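You operate a simulated robot arm through the tools that you are given. There is no shell and no other tool. Be economical: measure what you need, move in short steps, check, and stop when the job is done.

The job below is to be done with a simulated robot arm. You get a single attempt, and the scene is never put back.

TASK
Clear the writing board and slide it in.
Fine: the red pen stands in the pen pot; the chequebook goes into the middle drawer, which ends shut.

It is judged by the outcome, as a careful person would: the job done as asked, and still so three seconds after it is handed in. It fails if anything else is knocked over, pushed out of place, dropped, spilled or broken.

THE ROBOT
A 7-joint arm with a two-finger parallel gripper, fixed in place. Base frame: the origin is at the foot of the arm, x ahead of it, y to its left, z up. Units: cm, degrees, N and s.
Its first joint turns from -149.0 to 149.0 degrees. Payload 3.5 kg.
Tool frame: the origin (TCP) lies between the finger pads and is the grasp point; the fingertips stand 2.3 cm ahead of it; z points along the fingers, y is the line along which they close. Largest opening 9.4 cm; finger width 3.8, thickness 1; the body of the gripper, 5.4 by 9.6 cm, starts 3.9 cm behind the TCP.
Orientation is that of the tool frame in the base frame, as a unit quaternion [w, x, y, z]. With the fingers straight down and closing along the base's y, the tool's x points along the base's -x, its y along +y and its z along -z.

THE INTERFACE
- The arm moves only by the tool play_rows. Its argument "plan" is a list of rows, each a list of 7 numbers: the shift along the tool's x, y, z in mm, then the turn, a rotation vector about the tool's x, y, z in rad, then the finger opening in mm, from 0 to 94. In form: [[x, y, z, rx, ry, rz, fingers], ...]. A call has 1 to 12 rows; each row shifts and turns the commanded pose from where the row before left it, along the tool's axes as they then stand. Rows are played at 5 a second. More than 5 cm and 8.6 degrees between two rows, or a gripper value outside its range, and nothing of the call is played. A pose out of reach is approached as far as the arm can. The call stops where the force on the tool passes 40 N (or 10 N more than at its start, if that is more) or the arm is blocked; 0.2 s more then pass. Each finger travels about 15.3 cm/s and halts on what it meets, pressing with about 26 N; the grip force reading is that of the motor and also rises with nothing between the fingers. The clock runs only during rows and for 0.2 s after the last one: add rows that do not move to give the fingers time. The reply holds the time, the measured pose of the TCP, the force on the tool along the base axes, the opening and the grip force, in the units named above and with some noise, with the torque about the TCP (base axes, N m) and any sound that the robot's microphone picked up.
- Cameras (640 x 400 px; columns grow to the right, rows downward): "scene" is fixed at [4.84, -50.02, 137.16]; the picture's right is [0.58, -0.81, 0.00], its down [-0.37, -0.26, -0.89] and it looks along [0.73, 0.52, -0.45] (base axes); focal length 359 px, centre (320, 200). "wrist" rides on the gripper at [8.7, 1.6, -7.4] in the tool frame; the picture's right is [-0.18, 0.98, 0.00], its down [-0.58, -0.11, -0.81] and it looks along [-0.79, -0.15, 0.59] (tool axes); focal length 243 px, centre (320, 200). There is no depth. A picture from a camera that has moved, and an enlarged one, comes with that camera's place and axes in the base frame and with its lens.
- snapshot(camera): a new picture of that camera. The clock stands still meanwhile.
- close_up(camera, box): a new picture of the part [left, top, right, bottom] of that camera's present view, enlarged. The clock stands still meanwhile.
- finish_job(): hands the job in; it is judged then, once.

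Work in short steps. Places have to be worked out from the pictures, the camera data and where the tool is seen: move nearer, look again, correct. Check each grasp and each placing, and mend what went wrong. You have 120 turns and 76 pictures in all, those below and enlarged ones among them. Open the gripper and draw the arm clear of the work before you hand the job in, unless the task says otherwise; then end with one line.

The tools are called after "Request:" as a command line: name --pt "numbers of a row" for each row, then --argument value for the rest, lists and objects as JSON in quotes. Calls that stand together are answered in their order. play_rows: Moves the arm, as the interface text tells. Its arguments: {"type":"object","properties":{"plan":{"type":"array"}},"required":["plan"]} The other tools are called the same way: snapshot (camera) takes a picture; close_up (camera, box) takes an enlarged picture of a part of a camera's view; finish_job () hands the job in.

At the start:

```text
time: 0.0
position: [99.87, 45.52, 112.6]
tcp_rot: [0.0, 0.0, 1.0, 0.0]
wrist_force: [0.5, -0.2, 0.4]
ft_torque: [-0.01, -0.01, -0.03]
opening: 9.4
grasp_force: 0.0
```

scene: 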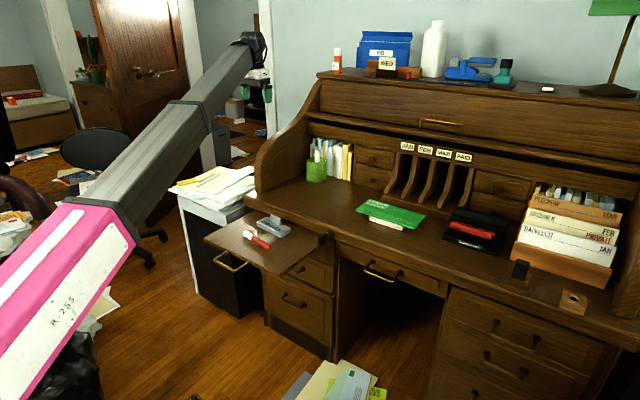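
wrist: 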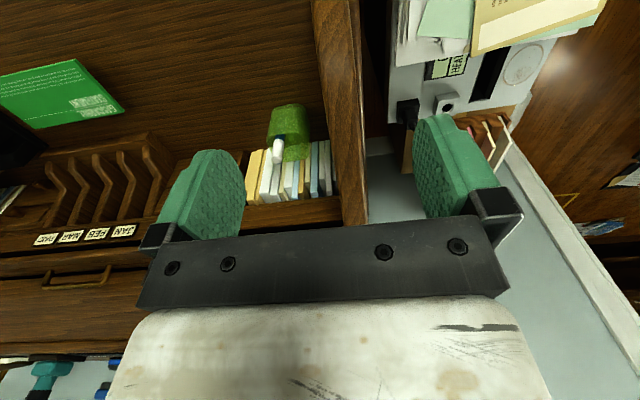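

I'll look closer at the writing board and desk first.

Request:
close_up --camera "scene" --box '[190, 190, 350, 290]'

Request:
close_up --camera "scene" --box '[290, 130, 530, 280]'

```text
4.00 times, centred on (270, 240) of scene
camera zoom: at [4.84, -50.02, 137.16], right [0.58, -0.81, 0.0], down [-0.37, -0.26, -0.89], along [0.73, 0.52, -0.45], focal length 1436 px, centre (520, 40)
```

zoom: 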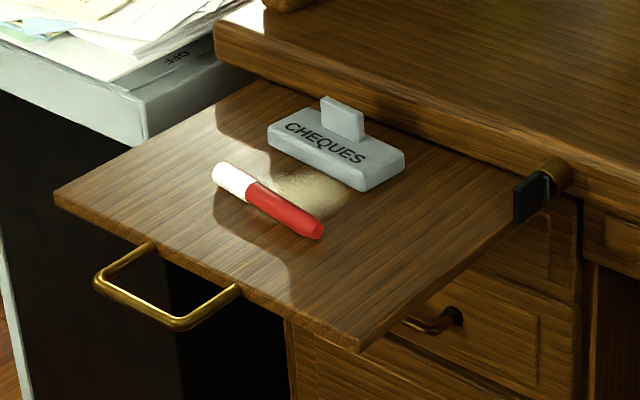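

```text
2.67 times, centred on (410, 205) of scene
camera zoom: at [4.84, -50.02, 137.16], right [0.58, -0.81, 0.0], down [-0.37, -0.26, -0.89], along [0.73, 0.52, -0.45], focal length 957 px, centre (80, 187)
```

zoom: 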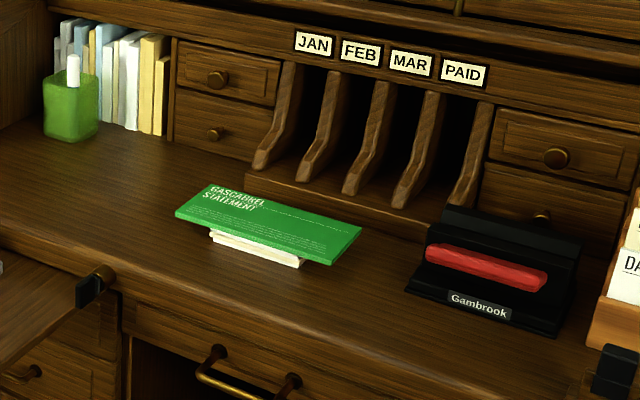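

The chequebook, which has a tab, and the red pen lie on the board. There is a catch at the board's right edge. I'll pull the arm back towards the room to bring the wrist camera in front of the desk.

Request:
play_rows --pt "45 0 0 0 0 0 94" --pt "45 0 0 0 0 0 94" --pt "45 0 0 0 0 0 94" --pt "45 0 0 0 0 0 94" --pt "45 0 0 0 0 0 94" --pt "45 0 0 0 0 0 94" --pt "40 -20 0 0 0 0 94" --pt "20 -40 20 0 0 0 94" --pt "0 -40 20 0 0 0 94" --pt "0 -45 20 0 0 0 94" --pt "0 -45 20 0 0 0 94" --pt "0 -45 20 0 0 0 94"

Request:
snapshot --camera "wrist"

Request:
snapshot --camera "scene"

```text
time: 2.6
position: [66.79, 21.95, 102.81]
tcp_rot: [0.0, 0.0, 1.0, 0.0]
wrist_force: [-0.2, 0.4, -0.2]
ft_torque: [0.02, 0.03, -0.03]
opening: 9.39
grasp_force: 0.0
```

```text
71 pictures are left
camera wrist: at [58.02, 23.6, 110.32], right [0.18, 0.98, 0.0], down [0.58, -0.11, 0.81], along [0.79, -0.15, -0.59], focal length 243 px, centre (320, 200)
```

wrist: 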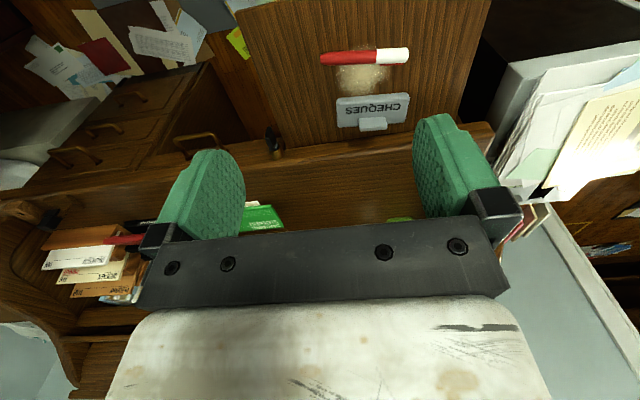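

```text
70 pictures are left
```

scene: 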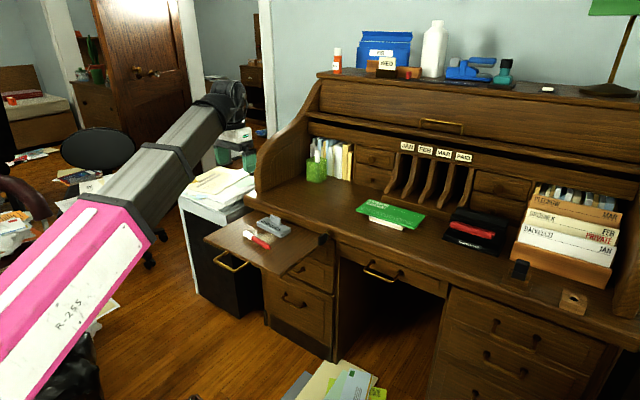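

Let me look at the catch and the drawer handle close up.

Request:
close_up --camera "wrist" --box '[160, 90, 320, 190]'

Request:
close_up --camera "scene" --box '[290, 220, 370, 270]'

```text
4.00 times, centred on (240, 140) of wrist
camera zoom: at [58.02, 23.6, 110.32], right [0.18, 0.98, 0.0], down [0.58, -0.11, 0.81], along [0.79, -0.15, -0.59], focal length 970 px, centre (640, 440)
```

zoom: 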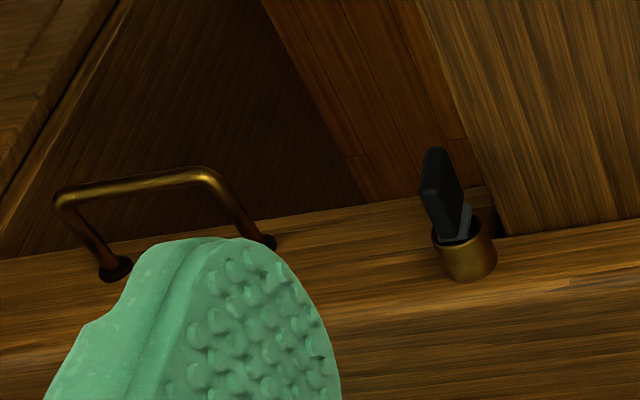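

```text
8.00 times, centred on (330, 245) of scene
camera zoom: at [4.84, -50.02, 137.16], right [0.58, -0.81, 0.0], down [-0.37, -0.26, -0.89], along [0.73, 0.52, -0.45], focal length 2871 px, centre (240, -160)
```

zoom: 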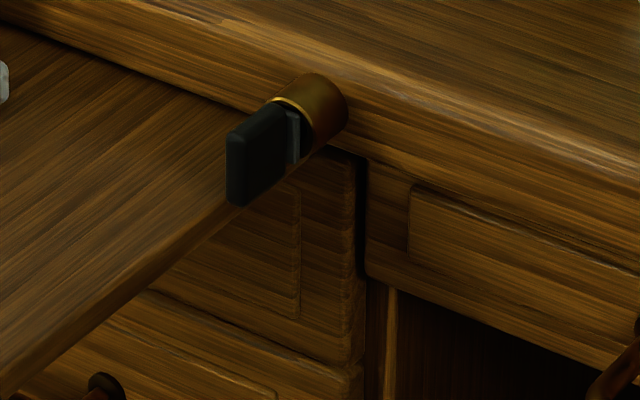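

The thing at the edge is a key in a brass lock on the rail between the board and the middle drawer, so the drawer may be locked. Next I'll check the drawer handle geometry.

Request:
close_up --camera "scene" --box '[330, 230, 458, 310]'

Request:
close_up --camera "wrist" --box '[300, 30, 460, 130]'

```text
5.00 times, centred on (394, 270) of scene
camera zoom: at [4.84, -50.02, 137.16], right [0.58, -0.81, 0.0], down [-0.37, -0.26, -0.89], along [0.73, 0.52, -0.45], focal length 1794 px, centre (-50, -150)
```

zoom: 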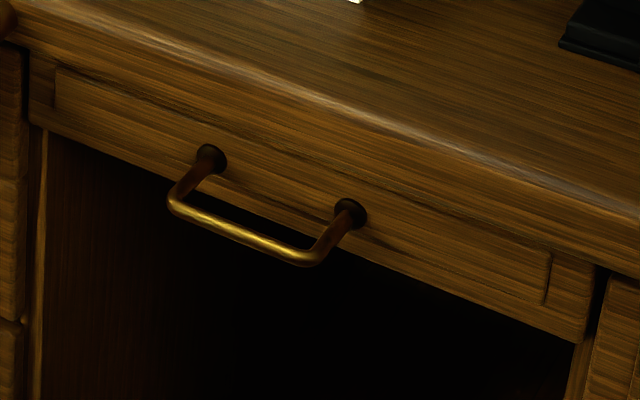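

```text
4.00 times, centred on (380, 80) of wrist
camera zoom: at [58.02, 23.6, 110.32], right [0.18, 0.98, 0.0], down [0.58, -0.11, 0.81], along [0.79, -0.15, -0.59], focal length 970 px, centre (80, 680)
```

zoom: 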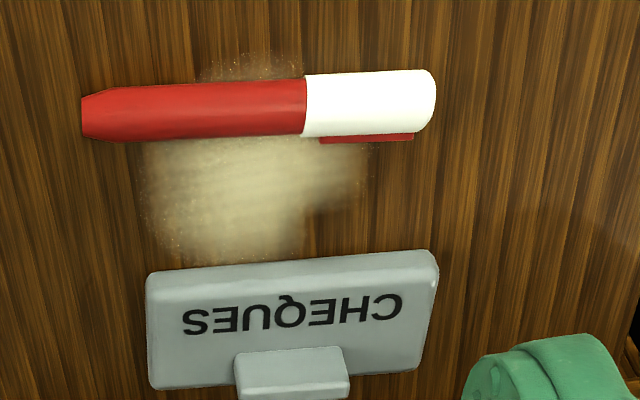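

Triangulation puts the pen near (75.5, 26, 71.5), roughly along y with the cap towards +y. I'll turn the tool about 98° so the fingers close across the pen with tool x towards the cap.

Request:
play_rows --pt "0 0 0 0 0 0.1425 94" --pt "0 0 0 0 0 0.1425 94" --pt "0 0 0 0 0 0.1425 94" --pt "0 0 0 0 0 0.1425 94" --pt "0 0 0 0 0 0.1425 94" --pt "0 0 0 0 0 0.1425 94" --pt "0 0 0 0 0 0.1425 94" --pt "0 0 0 0 0 0.1425 94" --pt "0 0 0 0 0 0.1425 94" --pt "0 0 0 0 0 0.1425 94" --pt "0 0 0 0 0 0.1425 94" --pt "0 0 0 0 0 0.1425 94"

Request:
snapshot --camera "wrist"

```text
time: 5.2
position: [66.87, 22.13, 102.62]
tcp_rot: [-0.001, 0.755, 0.655, 0.0]
wrist_force: [0.3, 0.0, 0.0]
ft_torque: [0.0, 0.0, -0.04]
opening: 9.41
grasp_force: 0.0
```

```text
65 pictures are left
camera wrist: at [69.56, 30.28, 110.13], right [0.95, -0.32, 0.0], down [-0.19, -0.56, 0.81], along [-0.26, -0.76, -0.59], focal length 243 px, centre (320, 200)
```

wrist: 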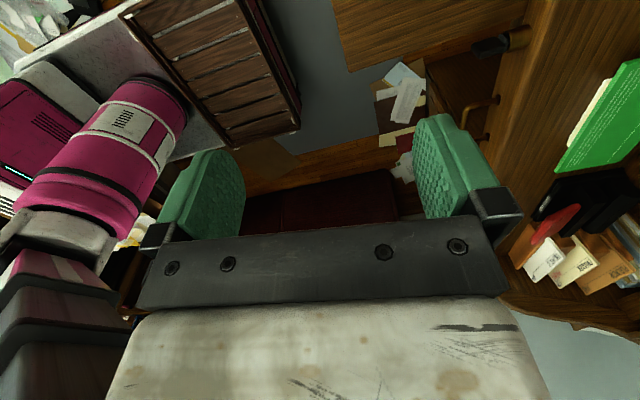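

Both cameras agree if the board top is z≈68.2, with the pen's cap end at (77.3, 33.7) and its tip at (75.6, 21). I'll move above the cap portion and narrow the fingers to 5 cm.

Request:
play_rows --pt "30 30 20 0 0 0 70" --pt "30 30 20 0 0 0 50" --pt "28.8 27.5 30 0 0 0 50" --pt "0 0 45 0 0 0 50" --pt "0 0 45 0 0 0 50" --pt "0 0 46 0 0 0 50"

Request:
snapshot --camera "wrist"

Request:
close_up --camera "scene" --box '[190, 180, 350, 280]'

```text
time: 6.6
position: [76.67, 29.5, 81.95]
tcp_rot: [0.0, 0.754, 0.657, 0.0]
wrist_force: [-0.7, -0.2, -0.2]
ft_torque: [-0.02, -0.01, 0.03]
opening: 5.0
grasp_force: 0.0
```

```text
64 pictures are left
camera wrist: at [79.36, 37.91, 89.46], right [0.95, -0.32, 0.0], down [-0.19, -0.56, 0.81], along [-0.26, -0.76, -0.59], focal length 243 px, centre (320, 200)
```

wrist: 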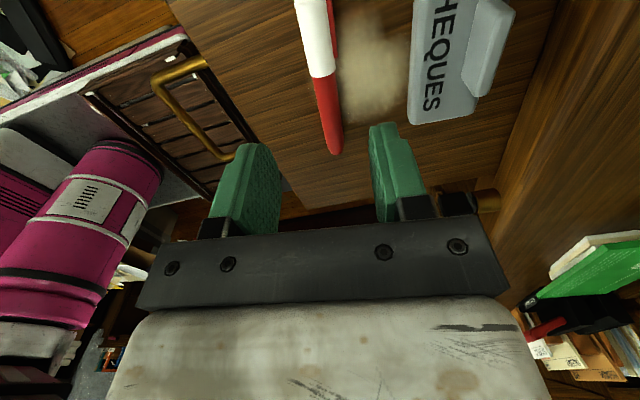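

```text
4.00 times, centred on (270, 230) of scene
camera zoom: at [4.84, -50.02, 137.16], right [0.58, -0.81, 0.0], down [-0.37, -0.26, -0.89], along [0.73, 0.52, -0.45], focal length 1436 px, centre (520, 80)
```

zoom: 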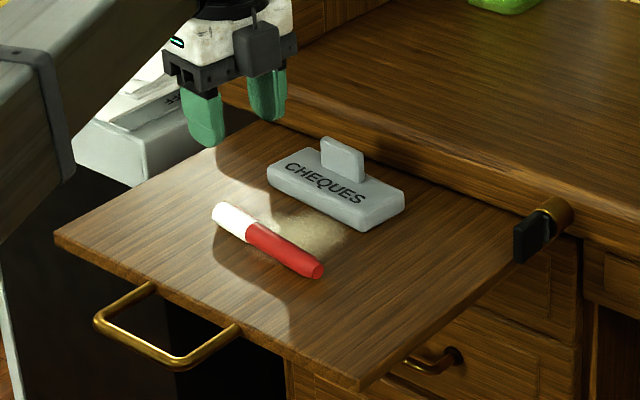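

The pen is centred between the fingers. I'll descend to z≈71 and check.

Request:
play_rows --pt "0 0 40 0 0 0 50" --pt "0 0 40 0 0 0 50" --pt "0 0 15 0 0 0 50" --pt "0 0 8 0 0 0 50" --pt "0 0 5 0 0 0 50" --pt "0 0 0 0 0 0 50"

Request:
close_up --camera "scene" --box '[200, 190, 300, 252]'

```text
time: 8.0
position: [76.69, 29.47, 71.28]
tcp_rot: [0.0, 0.754, 0.656, 0.0]
wrist_force: [-0.5, -0.7, 0.3]
ft_torque: [0.01, 0.04, 0.01]
opening: 5.0
grasp_force: 0.0
```

```text
6.40 times, centred on (250, 221) of scene
camera zoom: at [4.84, -50.02, 137.16], right [0.58, -0.81, 0.0], down [-0.37, -0.26, -0.89], along [0.73, 0.52, -0.45], focal length 2297 px, centre (768, 66)
```

zoom: 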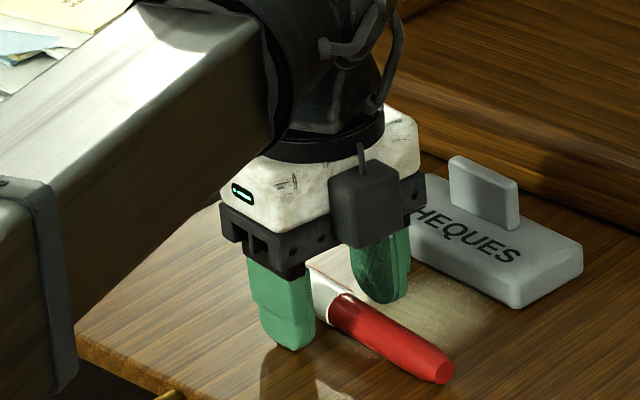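

The fingers straddle the pen. I'll go slightly lower and close.

Request:
play_rows --pt "0 0 3 0 0 0 50" --pt "0 0 0 0 0 0 0" --pt "0 0 0 0 0 0 0" --pt "0 0 0 0 0 0 0"

```text
time: 8.7
position: [76.6, 29.66, 71.09]
tcp_rot: [0.0, 0.754, 0.657, 0.001]
wrist_force: [-1.3, 1.8, 12.8]
ft_torque: [-0.15, 0.22, -0.01]
opening: 1.83
grasp_force: 26.3
stopped in row 3: the force on the tool passed its limit at 42 N (the readings are from after the stop); the commanded pose is now the measured one
```

The pen is gripped at 1.8 cm, and the fingertips just touched the board. Lifting.

Request:
play_rows --pt "0 0 -10 0 0 0 0" --pt "0 0 -30 0 0 0 0" --pt "0 0 -45 0 0 0 0" --pt "0 0 -45 0 0 0 0" --pt "0 0 -45 0 0 0 0" --pt "0 0 -45 0 0 0 0"

Request:
snapshot --camera "scene"

```text
time: 10.1
position: [76.8, 29.61, 92.98]
tcp_rot: [-0.001, 0.754, 0.657, 0.001]
wrist_force: [0.1, 0.1, -0.1]
ft_torque: [-0.01, -0.03, -0.02]
opening: 0.0
grasp_force: 26.3
```

```text
61 pictures are left
```

scene: 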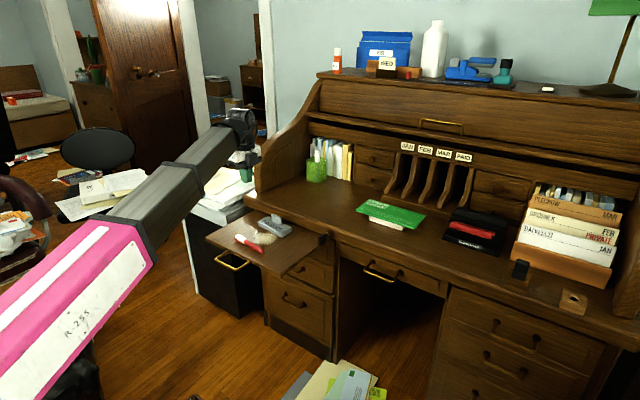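

The pen slipped out. I'll find where it lies now.

Request:
close_up --camera "scene" --box '[200, 200, 320, 275]'

Request:
snapshot --camera "wrist"

```text
5.33 times, centred on (260, 238) of scene
camera zoom: at [4.84, -50.02, 137.16], right [0.58, -0.81, 0.0], down [-0.37, -0.26, -0.89], along [0.73, 0.52, -0.45], focal length 1914 px, centre (640, 0)
```

zoom: 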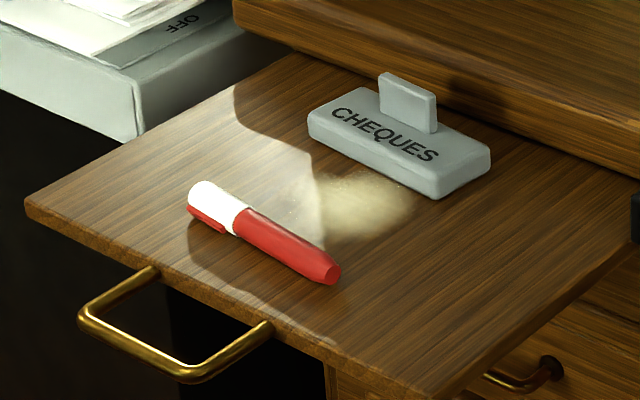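

```text
59 pictures are left
camera wrist: at [79.49, 37.87, 100.51], right [0.95, -0.32, 0.0], down [-0.19, -0.56, 0.81], along [-0.26, -0.76, -0.59], focal length 243 px, centre (320, 200)
```

wrist: 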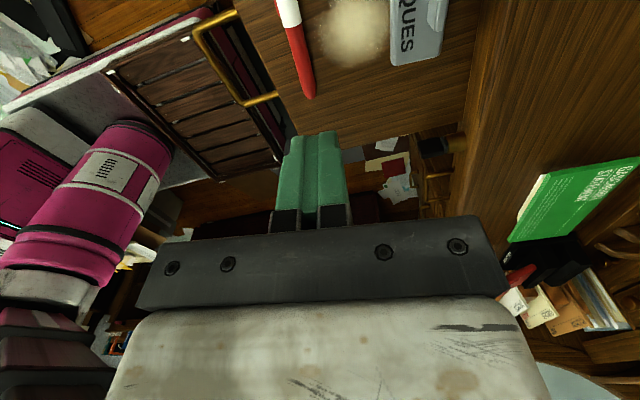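

The pen rolled about 3 cm towards the front; it now lies near x≈73.3 at its cap boundary (y≈29.9). I'll reposition just tip-side of the boundary, clear of the clip, and look from low.

Request:
play_rows --pt "-12.8 -33.5 0 0 0 -0.075 50" --pt "0 0 45 0 0 0 50" --pt "0 0 45 0 0 0 50" --pt "0 0 45 0 0 0 50"

Request:
snapshot --camera "wrist"

Request:
close_up --camera "scene" --box '[200, 190, 300, 252]'

```text
time: 11.1
position: [73.23, 28.81, 79.33]
tcp_rot: [0.0, 0.729, 0.685, 0.001]
wrist_force: [0.9, 0.2, 0.3]
ft_torque: [0.02, 0.02, 0.02]
opening: 5.0
grasp_force: 0.1
```

```text
58 pictures are left
camera wrist: at [75.23, 37.26, 86.89], right [0.97, -0.25, 0.0], down [-0.15, -0.57, 0.81], along [-0.2, -0.78, -0.59], focal length 243 px, centre (320, 200)
```

wrist: 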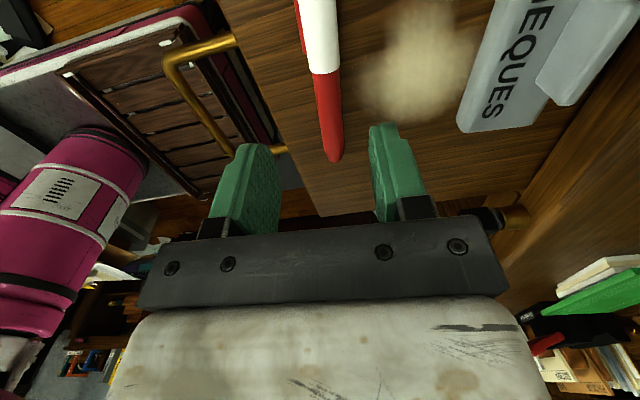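

```text
6.40 times, centred on (250, 221) of scene
camera zoom: at [4.84, -50.02, 137.16], right [0.58, -0.81, 0.0], down [-0.37, -0.26, -0.89], along [0.73, 0.52, -0.45], focal length 2297 px, centre (768, 66)
```

zoom: 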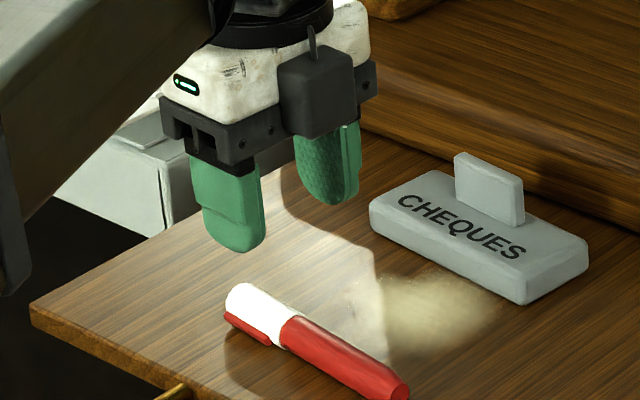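

Aligned. I'll descend in small final steps until the fingertips touch the board.

Request:
play_rows --pt "0 1.5 40 0 0 0.03 50" --pt "0 0 36 0 0 0 50" --pt "0 0 5 0 0 0 50" --pt "0 0 2 0 0 0 50" --pt "0 0 2 0 0 0 50" --pt "0 0 2 0 0 0 50" --pt "0 0 2 0 0 0 50"

Request:
close_up --camera "scene" --box '[210, 210, 290, 260]'

```text
time: 12.6
position: [73.28, 28.86, 71.27]
tcp_rot: [0.002, 0.739, 0.673, 0.001]
wrist_force: [0.4, -0.4, 13.6]
ft_torque: [-0.19, 0.46, 0.12]
opening: 4.98
grasp_force: 0.1
stopped in row 7: the force on the tool passed its limit at 47 N (the readings are from after the stop); the commanded pose is now the measured one
```

```text
8.00 times, centred on (250, 235) of scene
camera zoom: at [4.84, -50.02, 137.16], right [0.58, -0.81, 0.0], down [-0.37, -0.26, -0.89], along [0.73, 0.52, -0.45], focal length 2871 px, centre (880, -80)
```

zoom: 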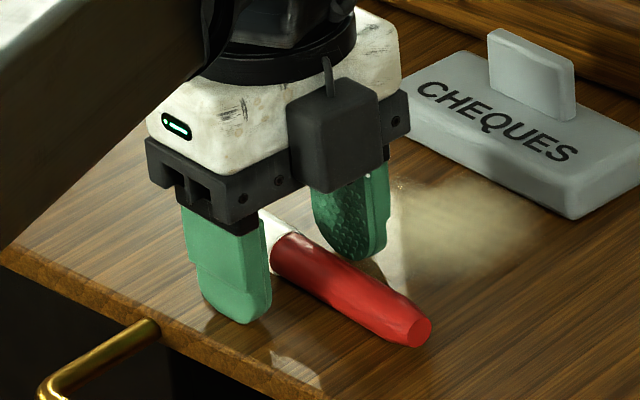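

Board contact confirms the board top at z≈68.9. I'll back off 1.5 mm, close gently and see the opening.

Request:
play_rows --pt "0 0 -1.5 0 0 0 50" --pt "0 0 0 0 0 0 35" --pt "0 0 0 0 0 0 25" --pt "0 0 0 0 0 0 20" --pt "0 0 0 0 0 0 15" --pt "0 0 0 0 0 0 10"

Request:
close_up --camera "scene" --box '[210, 210, 290, 260]'

```text
time: 13.9
position: [73.32, 28.94, 71.05]
tcp_rot: [0.0, 0.739, 0.674, 0.002]
wrist_force: [-0.1, -0.2, 0.1]
ft_torque: [0.01, -0.01, 0.01]
opening: 1.82
grasp_force: 26.1
```

```text
8.00 times, centred on (250, 235) of scene
camera zoom: at [4.84, -50.02, 137.16], right [0.58, -0.81, 0.0], down [-0.37, -0.26, -0.89], along [0.73, 0.52, -0.45], focal length 2871 px, centre (880, -80)
```

zoom: 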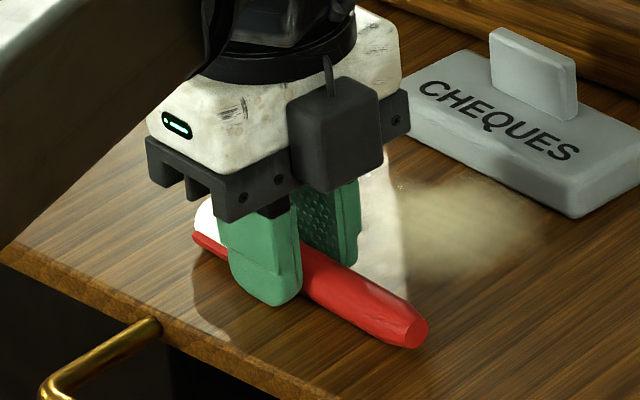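

Held at 1.8 cm with no load on the wrist. Lifting slowly.

Request:
play_rows --pt "0 0 -3 0 0 0 10" --pt "0 0 -5 0 0 0 10" --pt "0 0 -10 0 0 0 10" --pt "0 0 -20 0 0 0 10"

Request:
close_up --camera "scene" --box '[210, 200, 290, 250]'

```text
time: 14.9
position: [73.44, 28.71, 74.96]
tcp_rot: [0.0, 0.739, 0.673, 0.001]
wrist_force: [0.0, -0.8, -0.3]
ft_torque: [-0.01, 0.05, -0.02]
opening: 1.8
grasp_force: 25.9
```

```text
8.00 times, centred on (250, 225) of scene
camera zoom: at [4.84, -50.02, 137.16], right [0.58, -0.81, 0.0], down [-0.37, -0.26, -0.89], along [0.73, 0.52, -0.45], focal length 2871 px, centre (880, 0)
```

zoom: 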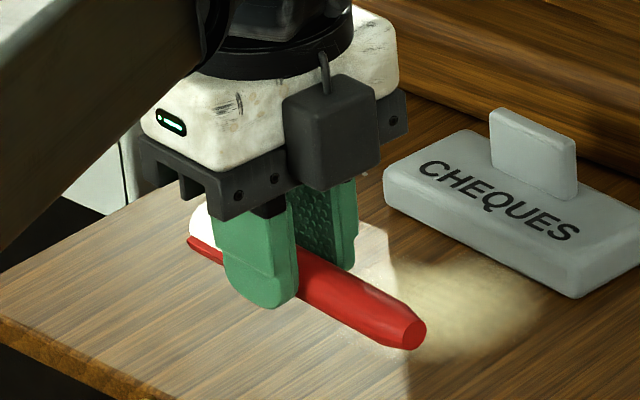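

Pen held. I'll raise it well clear, then reorient so the tool points forward with the pen upright, cap up.

Request:
play_rows --pt "0 0 -45 0 0 0 10" --pt "0 0 -45 0 0 0 10" --pt "0 0 -45 0 0 0 10" --pt "0 0 -45 0 0 0 10" --pt "0 0 -45 0 0 0 10" --pt "0 0 -45 0 0 0 10"

Request:
play_rows --pt "0 0 0 -0.0761 0.0834 0.0761 10" --pt "0 0 0 -0.0761 0.0834 0.0761 10" --pt "0 0 0 -0.0761 0.0834 0.0761 10" --pt "0 0 0 -0.0761 0.0834 0.0761 10" --pt "0 0 0 -0.0761 0.0834 0.0761 10" --pt "0 0 0 -0.0761 0.0834 0.0761 10" --pt "0 0 0 -0.0761 0.0834 0.0761 10" --pt "0 0 0 -0.0761 0.0834 0.0761 10"

Request:
snapshot --camera "scene"

```text
time: 16.4
position: [73.03, 28.67, 102.19]
tcp_rot: [0.0, 0.739, 0.674, 0.001]
wrist_force: [-0.2, -0.2, -0.4]
ft_torque: [0.0, 0.01, -0.02]
opening: 1.83
grasp_force: 26.2
```

```text
time: 18.1
position: [73.24, 28.85, 101.85]
tcp_rot: [0.0, 0.827, 0.36, 0.432]
wrist_force: [0.7, 1.0, 0.3]
ft_torque: [-0.01, 0.0, -0.02]
opening: 1.77
grasp_force: 25.8
```

```text
53 pictures are left
```

scene: 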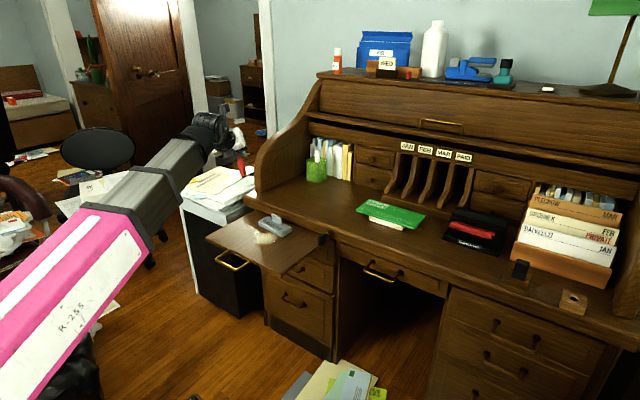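

The rotation is going fine. I'll complete it.

Request:
play_rows --pt "0 0 0 -0.0761 0.0834 0.0761 10" --pt "0 0 0 -0.0761 0.0834 0.0761 10" --pt "0 0 0 -0.0761 0.0834 0.0761 10" --pt "0 0 0 -0.0761 0.0834 0.0761 10" --pt "0 0 0 -0.0761 0.0834 0.0761 10" --pt "0 0 0 -0.0761 0.0834 0.0761 10" --pt "0 0 0 -0.0761 0.0834 0.0761 10" --pt "0 0 0 0 0 0 10"

Request:
snapshot --camera "wrist"

Request:
snapshot --camera "scene"

```text
time: 19.9
position: [77.21, 13.26, 102.16]
tcp_rot: [-0.054, 0.701, 0.066, 0.708]
wrist_force: [0.2, 0.8, 1.1]
ft_torque: [0.01, 0.01, -0.02]
opening: 1.77
grasp_force: 25.7
out of reach, approached as far as the arm can: row 3, 4, 5, 6, 7
```

```text
52 pictures are left
camera wrist: at [69.94, 10.46, 110.68], right [0.17, -0.97, -0.17], down [-0.81, -0.04, -0.59], along [0.57, 0.23, -0.79], focal length 243 px, centre (320, 200)
```

wrist: 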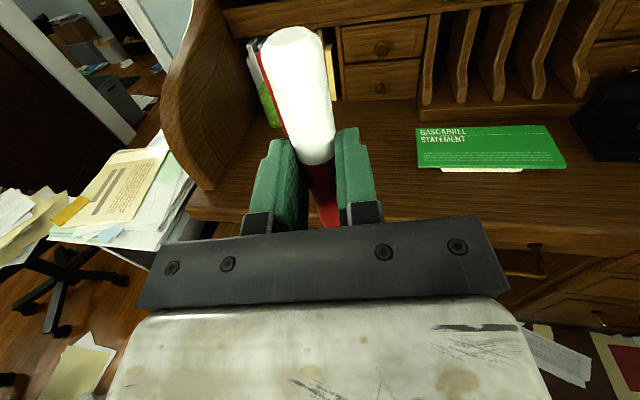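

```text
51 pictures are left
```

scene: 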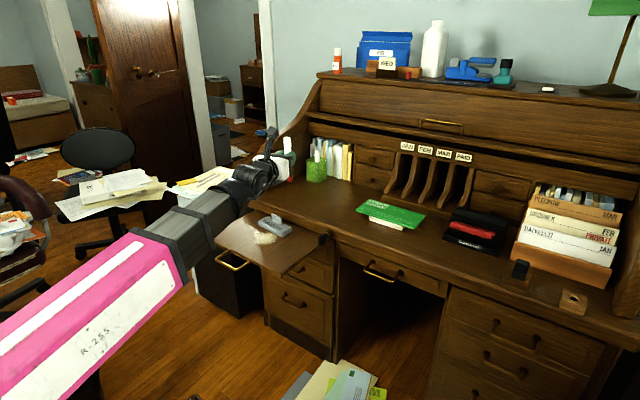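

The tool now points forward with the pen upright, but that pose was at a reach limit. I'll move forward one step to see how the commanded pose behaves.

Request:
play_rows --pt "0 0 40 0 0 0 10" --pt "0 0 0 0 0 0 10"

```text
time: 20.6
position: [81.28, 12.26, 101.69]
tcp_rot: [-0.048, 0.702, 0.06, 0.708]
wrist_force: [0.3, -0.2, -0.4]
ft_torque: [-0.01, -0.05, 0.02]
opening: 1.8
grasp_force: 26.1
out of reach, approached as far as the arm can: row 1
```

The heading probably conflicts with the reach. I'll yaw the tool towards the radial direction (+y), which is also where the pot lies.

Request:
play_rows --pt "0 0 0 0.14 0 0 10" --pt "0 0 0 0.14 0 0 10" --pt "0 0 0 0 0 0 10"

```text
time: 21.4
position: [81.33, 12.33, 101.72]
tcp_rot: [-0.139, 0.691, 0.15, 0.693]
wrist_force: [-0.7, 0.2, -1.1]
ft_torque: [-0.01, -0.05, -0.02]
opening: 1.79
grasp_force: 26.5
```

Reached now, and the commanded pose matches the measured one. Next I'll advance towards the pot, still high, and look.

Request:
play_rows --pt "-9 -13 43 0 0 0 10" --pt "-9 -13 43 0 0 0 10" --pt "-9 -13 43 0 0 0 10" --pt "-9 -13 43 0 0 0 10" --pt "0 0 0 0 0 0 10"

Request:
snapshot --camera "wrist"

Request:
close_up --camera "scene" --box '[230, 110, 390, 210]'

```text
time: 22.6
position: [95.06, 23.82, 98.15]
tcp_rot: [-0.138, 0.691, 0.15, 0.693]
wrist_force: [0.1, -0.4, -0.1]
ft_torque: [0.01, 0.0, 0.0]
opening: 1.77
grasp_force: 25.5
```

```text
50 pictures are left
camera wrist: at [88.82, 19.39, 106.82], right [0.39, -0.9, -0.17], down [-0.78, -0.23, -0.58], along [0.49, 0.36, -0.8], focal length 243 px, centre (320, 200)
```

wrist: 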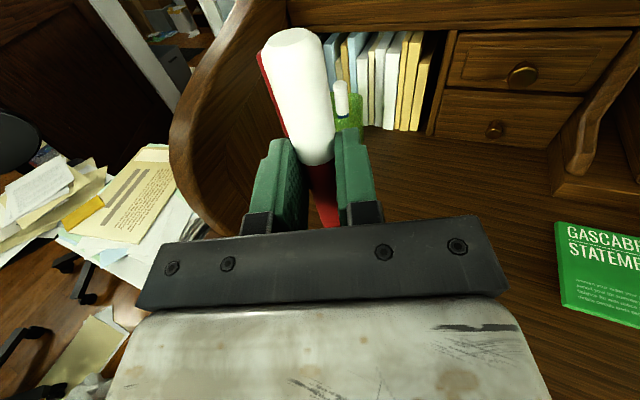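

```text
4.00 times, centred on (310, 160) of scene
camera zoom: at [4.84, -50.02, 137.16], right [0.58, -0.81, 0.0], down [-0.37, -0.26, -0.89], along [0.73, 0.52, -0.45], focal length 1436 px, centre (360, 360)
```

zoom: 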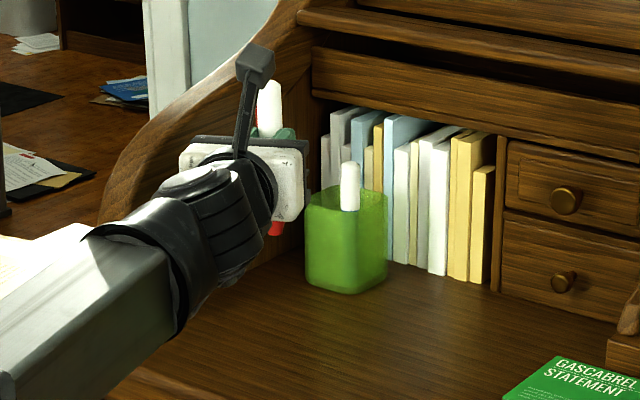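

The white stick stands in the pot's near corner (~119.5, 33, top z≈88.6), the pot centre is ≈(122.3, 35.5) and its rim z≈83.5. With a horizontal hand the stick would be in the way, so a 45° pitch with a grip near the cap end is better. I'll test reach with a 45° pitch over the pot while still holding the pen.

Request:
play_rows --pt "0 0 0 0 -0.131 0 10" --pt "0 0 0 0 -0.131 0 10" --pt "0 0 0 0 -0.131 0 10" --pt "0 0 0 0 -0.131 0 10" --pt "0 0 0 0 -0.131 0 10" --pt "0 0 0 0 -0.131 0 10" --pt "30 0 30 0 0 0 10" --pt "30 0 30 0 0 0 10" --pt "30 0 30 0 0 0 10" --pt "30 0 30 0 0 0 10" --pt "30 0 30 0 0 0 10"

Request:
snapshot --camera "wrist"

Request:
snapshot --camera "scene"

```text
time: 24.9
position: [114.67, 32.86, 98.07]
tcp_rot: [-0.071, 0.905, 0.191, 0.375]
wrist_force: [0.7, -0.4, 0.7]
ft_torque: [0.03, -0.02, -0.02]
opening: 1.81
grasp_force: 26.1
```

```text
48 pictures are left
camera wrist: at [116.02, 31.75, 109.5], right [0.27, -0.96, -0.11], down [-0.94, -0.29, 0.16], along [-0.18, 0.06, -0.98], focal length 243 px, centre (320, 200)
```

wrist: 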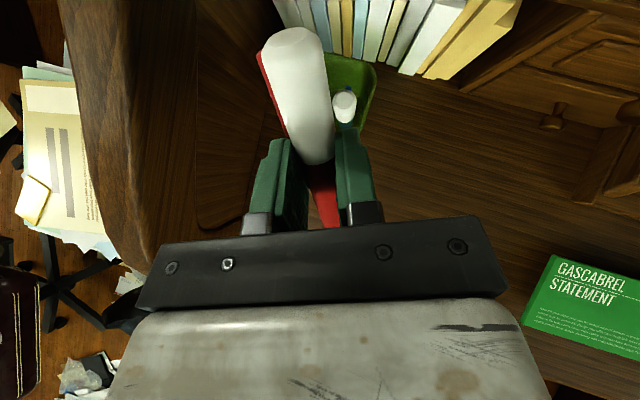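

```text
47 pictures are left
```

scene: 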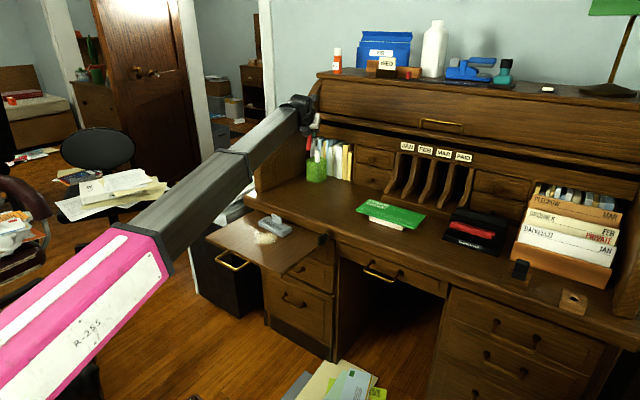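

Reach with pitch is fine. With the current mid-pen grip the pen can't go deep enough before the hand meets the white stick, so I'll take the pen back to the board, lay it down and regrip near the cap end.

Request:
play_rows --pt "-33 0 -33 0 0 0 10" --pt "-33 0 -33 0 0 0 10" --pt "-33 0 -33 0 0 0 10" --pt "-33 0 -33 0 0 0 10" --pt "-33 0 -33 0 0 0 10" --pt "-33 0 -33 0 0 0 10" --pt "-33 0 -33 0 -0.13 0 10" --pt "0 0 0 0 -0.131 0 10" --pt "0 0 0 0 -0.131 0 10" --pt "0 0 0 0 -0.131 0 10" --pt "0 0 0 0 -0.131 0 10" --pt "0 0 0 0 -0.131 0 10"

Request:
play_rows --pt "0 0 0 0 0 -0.145 10" --pt "0 0 0 0 0 -0.145 10" --pt "0 0 0 0 0 -0.145 10" --pt "0 0 0 0 0 -0.145 10" --pt "0 0 0 0 0 -0.145 10" --pt "0 0 0 0 0 -0.145 10" --pt "0 0 0 0 0 -0.145 10" --pt "0 0 0 0 0 -0.145 10" --pt "0 0 0 0 0 0 10"

```text
time: 27.6
position: [84.6, 19.32, 98.17]
tcp_rot: [0.008, 0.979, 0.203, 0.0]
wrist_force: [0.0, -0.2, -0.4]
ft_torque: [0.01, -0.01, 0.03]
opening: 1.81
grasp_force: 25.7
```

```text
time: 29.6
position: [84.54, 19.42, 98.19]
tcp_rot: [0.007, 0.707, 0.707, -0.004]
wrist_force: [0.2, 0.0, -1.3]
ft_torque: [0.0, -0.01, -0.03]
opening: 1.81
grasp_force: 25.5
```

Now over to (73.5, 26), then down to lay the pen on the board.

Request:
play_rows --pt "22 -37 0 0 0 0 10" --pt "22 -37 0 0 0 0 10" --pt "22 -36 0 0 0 0 10" --pt "0 0 45 0 0 0 10" --pt "0 0 45 0 0 0 10" --pt "0 0 45 0 0 0 10" --pt "0 0 45 0 0 0 10" --pt "0 0 45 0 0 0 10" --pt "0 0 30 0 0 0 10"

Request:
close_up --camera "scene" --box '[200, 190, 300, 252]'

```text
time: 31.6
position: [73.84, 25.4, 72.65]
tcp_rot: [0.007, 0.708, 0.706, -0.003]
wrist_force: [0.3, -0.2, -0.7]
ft_torque: [-0.02, -0.02, -0.01]
opening: 1.8
grasp_force: 26.2
```

```text
6.40 times, centred on (250, 221) of scene
camera zoom: at [4.84, -50.02, 137.16], right [0.58, -0.81, 0.0], down [-0.37, -0.26, -0.89], along [0.73, 0.52, -0.45], focal length 2297 px, centre (768, 66)
```

zoom: 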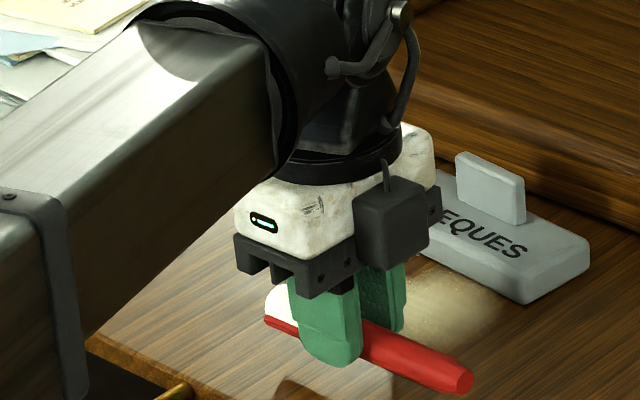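

Lower to the board, release, then shift 3.5 cm towards the cap end.

Request:
play_rows --pt "0 0 8 0 0 0 10" --pt "0 0 4 0 0 0 10" --pt "0 0 2 0 0 0 10" --pt "0 0 2 0 0 0 10" --pt "0 0 0 0 0 0 30" --pt "0 0 0 0 0 0 45" --pt "0 0 0 0 0 0 45"

Request:
close_up --camera "scene" --box '[200, 190, 300, 252]'

Request:
snapshot --camera "wrist"

```text
time: 32.9
position: [73.75, 25.44, 71.12]
tcp_rot: [0.007, 0.708, 0.707, -0.003]
wrist_force: [-0.4, -2.3, 12.8]
ft_torque: [0.15, 0.38, 0.07]
opening: 4.51
grasp_force: 0.2
stopped in row 6: the force on the tool passed its limit at 41 N (the readings are from after the stop); the commanded pose is now the measured one
```

```text
6.40 times, centred on (250, 221) of scene
camera zoom: at [4.84, -50.02, 137.16], right [0.58, -0.81, 0.0], down [-0.37, -0.26, -0.89], along [0.73, 0.52, -0.45], focal length 2297 px, centre (768, 66)
```

zoom: 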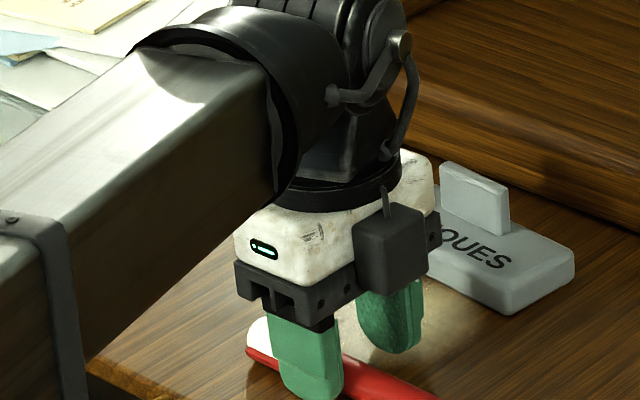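

```text
44 pictures are left
camera wrist: at [75.29, 34.15, 78.57], right [0.98, -0.19, 0.01], down [-0.11, -0.57, 0.81], along [-0.15, -0.8, -0.58], focal length 243 px, centre (320, 200)
```

wrist: 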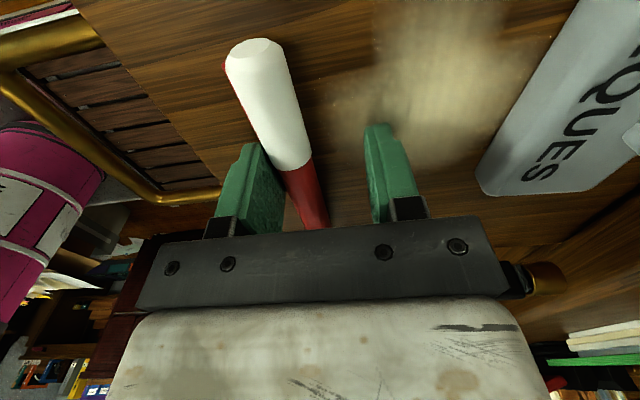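

The pen is released and lies along y, cap end near (72.7, 31); the board moved slightly. I'll shift over the cap, 2.2 cm from its end, then re-lower.

Request:
play_rows --pt "0 0 -10 0 0 0 45" --pt "0 -10 0 0 0 0 45" --pt "33 0 0 0 0 0 45" --pt "0 0 5 0 0 0 45" --pt "0 0 0 0 0 0 45"

Request:
snapshot --camera "wrist"

Request:
close_up --camera "scene" --box '[200, 190, 360, 290]'

```text
time: 34.1
position: [72.99, 28.82, 71.64]
tcp_rot: [0.006, 0.708, 0.706, -0.004]
wrist_force: [0.4, -0.3, -0.1]
ft_torque: [-0.02, 0.0, -0.01]
opening: 4.51
grasp_force: 0.0
```

```text
43 pictures are left
camera wrist: at [74.34, 37.54, 79.0], right [0.98, -0.19, 0.01], down [-0.11, -0.57, 0.81], along [-0.15, -0.8, -0.58], focal length 243 px, centre (320, 200)
```

wrist: 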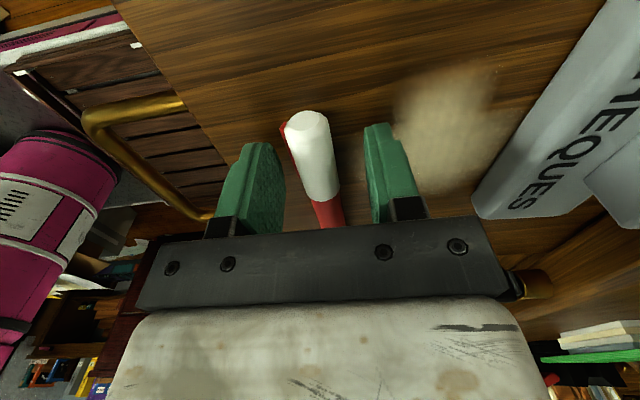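

```text
4.00 times, centred on (280, 240) of scene
camera zoom: at [4.84, -50.02, 137.16], right [0.58, -0.81, 0.0], down [-0.37, -0.26, -0.89], along [0.73, 0.52, -0.45], focal length 1436 px, centre (480, 40)
```

zoom: 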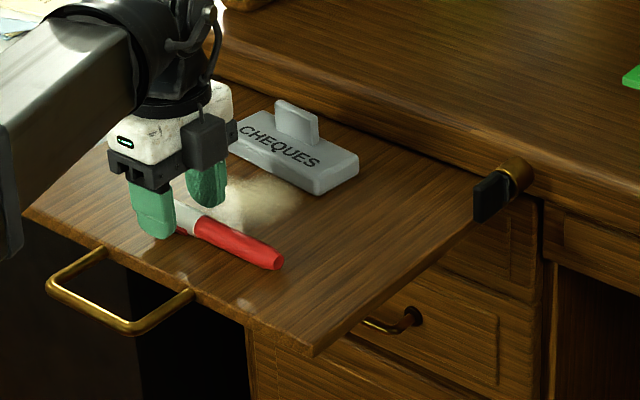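

The cap sits between the fingers. I'll lower to 71.0 and close slowly, then a small lift.

Request:
play_rows --pt "0 0 3 0 0 0 45" --pt "0 0 2 0 0 0 35" --pt "0 0 0 0 0 0 28" --pt "0 0 0 0 0 0 22" --pt "0 0 0 0 0 0 15" --pt "0 0 0 0 0 0 10"

Request:
close_up --camera "wrist" --box '[200, 80, 440, 230]'

```text
time: 35.5
position: [72.86, 28.92, 71.16]
tcp_rot: [0.007, 0.708, 0.707, -0.004]
wrist_force: [-3.4, -1.6, 24.8]
ft_torque: [0.42, 0.44, 0.07]
opening: 1.84
grasp_force: 26.3
```

```text
2.67 times, centred on (320, 155) of wrist
camera zoom: at [74.29, 37.56, 78.56], right [0.98, -0.19, 0.01], down [-0.11, -0.57, 0.81], along [-0.15, -0.8, -0.58], focal length 647 px, centre (320, 320)
```

zoom: 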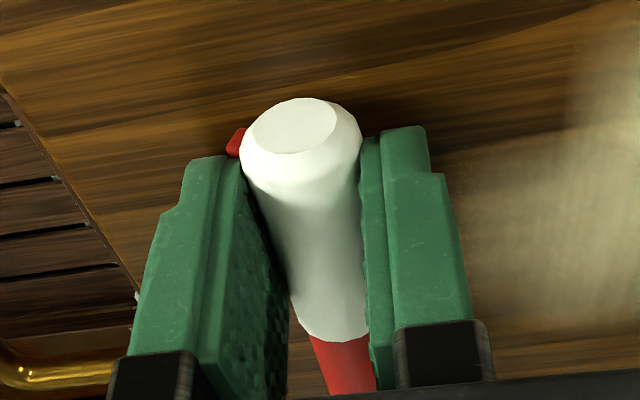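

The left fingertip seems to rest on the clip. I'll try a slow lift and check.

Request:
play_rows --pt "0 0 -2 0 0 0 10" --pt "0 0 -3 0 0 0 10" --pt "0 0 -5 0 0 0 10" --pt "0 0 -10 0 0 0 10" --pt "0 0 0 0 0 0 10"

Request:
close_up --camera "wrist" --box '[200, 80, 440, 230]'

```text
time: 36.7
position: [72.7, 28.86, 73.15]
tcp_rot: [0.007, 0.708, 0.706, -0.004]
wrist_force: [-0.2, -0.2, -0.6]
ft_torque: [-0.02, 0.0, 0.01]
opening: 1.85
grasp_force: 26.2
```

```text
2.67 times, centred on (320, 155) of wrist
camera zoom: at [74.26, 37.46, 80.42], right [0.98, -0.19, 0.01], down [-0.11, -0.57, 0.81], along [-0.15, -0.8, -0.58], focal length 647 px, centre (320, 320)
```

zoom: 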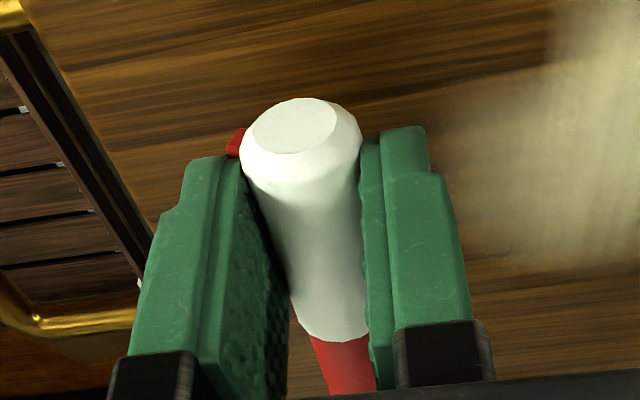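

It's holding. I'll raise it smoothly and verify.

Request:
play_rows --pt "0 0 -20 0 0 0 10" --pt "0 0 -25 0 0 0 10" --pt "0 0 -30 0 0 0 10" --pt "0 0 -30 0 0 0 10" --pt "0 0 -30 0 0 0 10" --pt "0 0 -30 0 0 0 10" --pt "0 0 -30 0 0 0 10" --pt "0 0 -30 0 0 0 10" --pt "0 0 -30 0 0 0 10"

Request:
close_up --camera "scene" --box '[180, 110, 340, 290]'

```text
time: 38.7
position: [72.68, 29.44, 98.45]
tcp_rot: [0.007, 0.708, 0.707, -0.004]
wrist_force: [-0.5, -0.4, 0.0]
ft_torque: [0.0, 0.03, -0.01]
opening: 1.83
grasp_force: 26.0
```

```text
2.22 times, centred on (260, 200) of scene
camera zoom: at [4.84, -50.02, 137.16], right [0.58, -0.81, 0.0], down [-0.37, -0.26, -0.89], along [0.73, 0.52, -0.45], focal length 798 px, centre (453, 200)
```

zoom: 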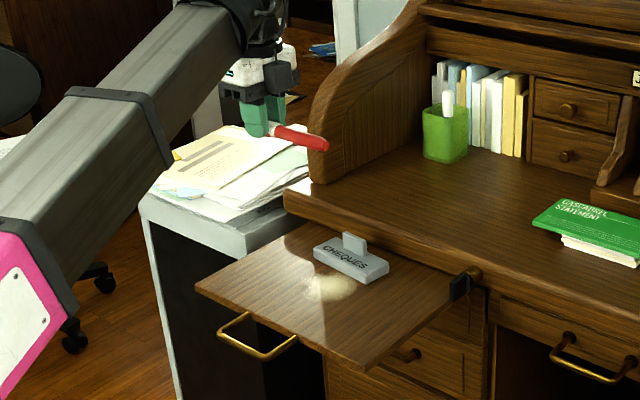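

Grip solid. Next I'll swing the yaw to radial and rise to z≈105, then pitch up to horizontal.

Request:
play_rows --pt "0 0 -8 0 0 0.145 10" --pt "0 0 -8 0 0 0.145 10" --pt "0 0 -8 0 0 0.145 10" --pt "0 0 -8 0 0 0.145 10" --pt "0 0 -8 0 0 0.145 10" --pt "0 0 -8 0 0 0.145 10" --pt "0 0 -8 0 0 0.145 10" --pt "0 0 -8 0 0 0.145 10" --pt "22 40 0 0 0 0 10" --pt "22 40 0 0 0 0 10" --pt "22 40 0 0 0 0 10"

Request:
play_rows --pt "0 0 0 0 0.131 0 10" --pt "0 0 0 0 0.131 0 10" --pt "0 0 0 0 0.131 0 10" --pt "0 0 0 0 0.131 0 10" --pt "0 0 0 0 0.131 0 10" --pt "0 0 0 0 0.131 0 10" --pt "0 0 0 0 0.131 0 10" --pt "0 0 0 0 0.131 0 10" --pt "0 0 0 0 0.131 0 10" --pt "0 0 0 0 0.131 0 10" --pt "0 0 0 0 0.131 0 10" --pt "0 0 0 0 0.0 0 10"

```text
time: 41.1
position: [84.4, 20.45, 104.93]
tcp_rot: [0.009, 0.972, 0.235, 0.001]
wrist_force: [0.0, 0.2, -0.3]
ft_torque: [-0.03, -0.03, 0.01]
opening: 1.86
grasp_force: 25.5
out of reach, approached as far as the arm can: row 8
```

```text
time: 43.7
position: [84.25, 20.71, 104.9]
tcp_rot: [-0.147, 0.73, 0.182, 0.642]
wrist_force: [-0.4, -0.5, -0.5]
ft_torque: [0.01, -0.02, -0.03]
opening: 1.87
grasp_force: 25.5
```

Tool is pitched 7.6° down, which suits a slight lean. I'll advance most of the way to above the pot and look.

Request:
play_rows --pt "2.6 4 43 0 0 0 10" --pt "2.6 4 43 0 0 0 10" --pt "2.6 4 43 0 0 0 10" --pt "2.6 4 43 0 0 0 10" --pt "2.6 4 43 0 0 0 10" --pt "2.6 4 43 0 0 0 10" --pt "2.6 4 43 0 0 0 10" --pt "0 0 0 0 0 0 10"

Request:
snapshot --camera "wrist"

Request:
close_up --camera "scene" --box '[250, 90, 410, 190]'

```text
time: 45.5
position: [112.49, 31.69, 102.44]
tcp_rot: [-0.147, 0.73, 0.181, 0.642]
wrist_force: [-0.6, -0.2, 0.0]
ft_torque: [0.0, -0.01, 0.0]
opening: 1.83
grasp_force: 25.5
```

```text
38 pictures are left
camera wrist: at [107.54, 27.53, 112.12], right [0.43, -0.89, -0.16], down [-0.83, -0.31, -0.47], along [0.37, 0.34, -0.87], focal length 243 px, centre (320, 200)
```

wrist: 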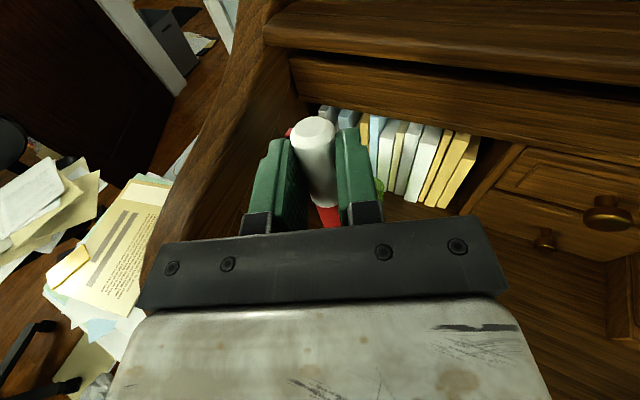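

```text
4.00 times, centred on (330, 140) of scene
camera zoom: at [4.84, -50.02, 137.16], right [0.58, -0.81, 0.0], down [-0.37, -0.26, -0.89], along [0.73, 0.52, -0.45], focal length 1436 px, centre (280, 440)
```

zoom: 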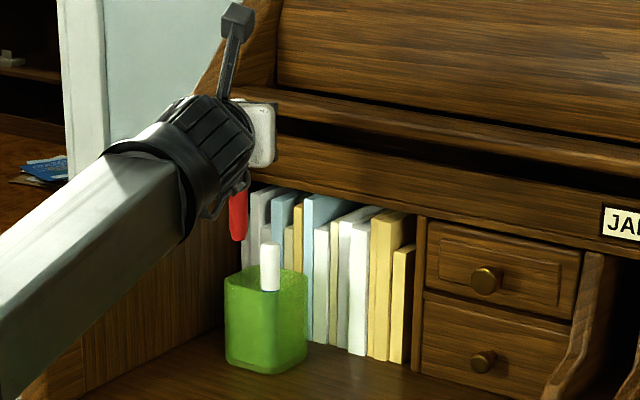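

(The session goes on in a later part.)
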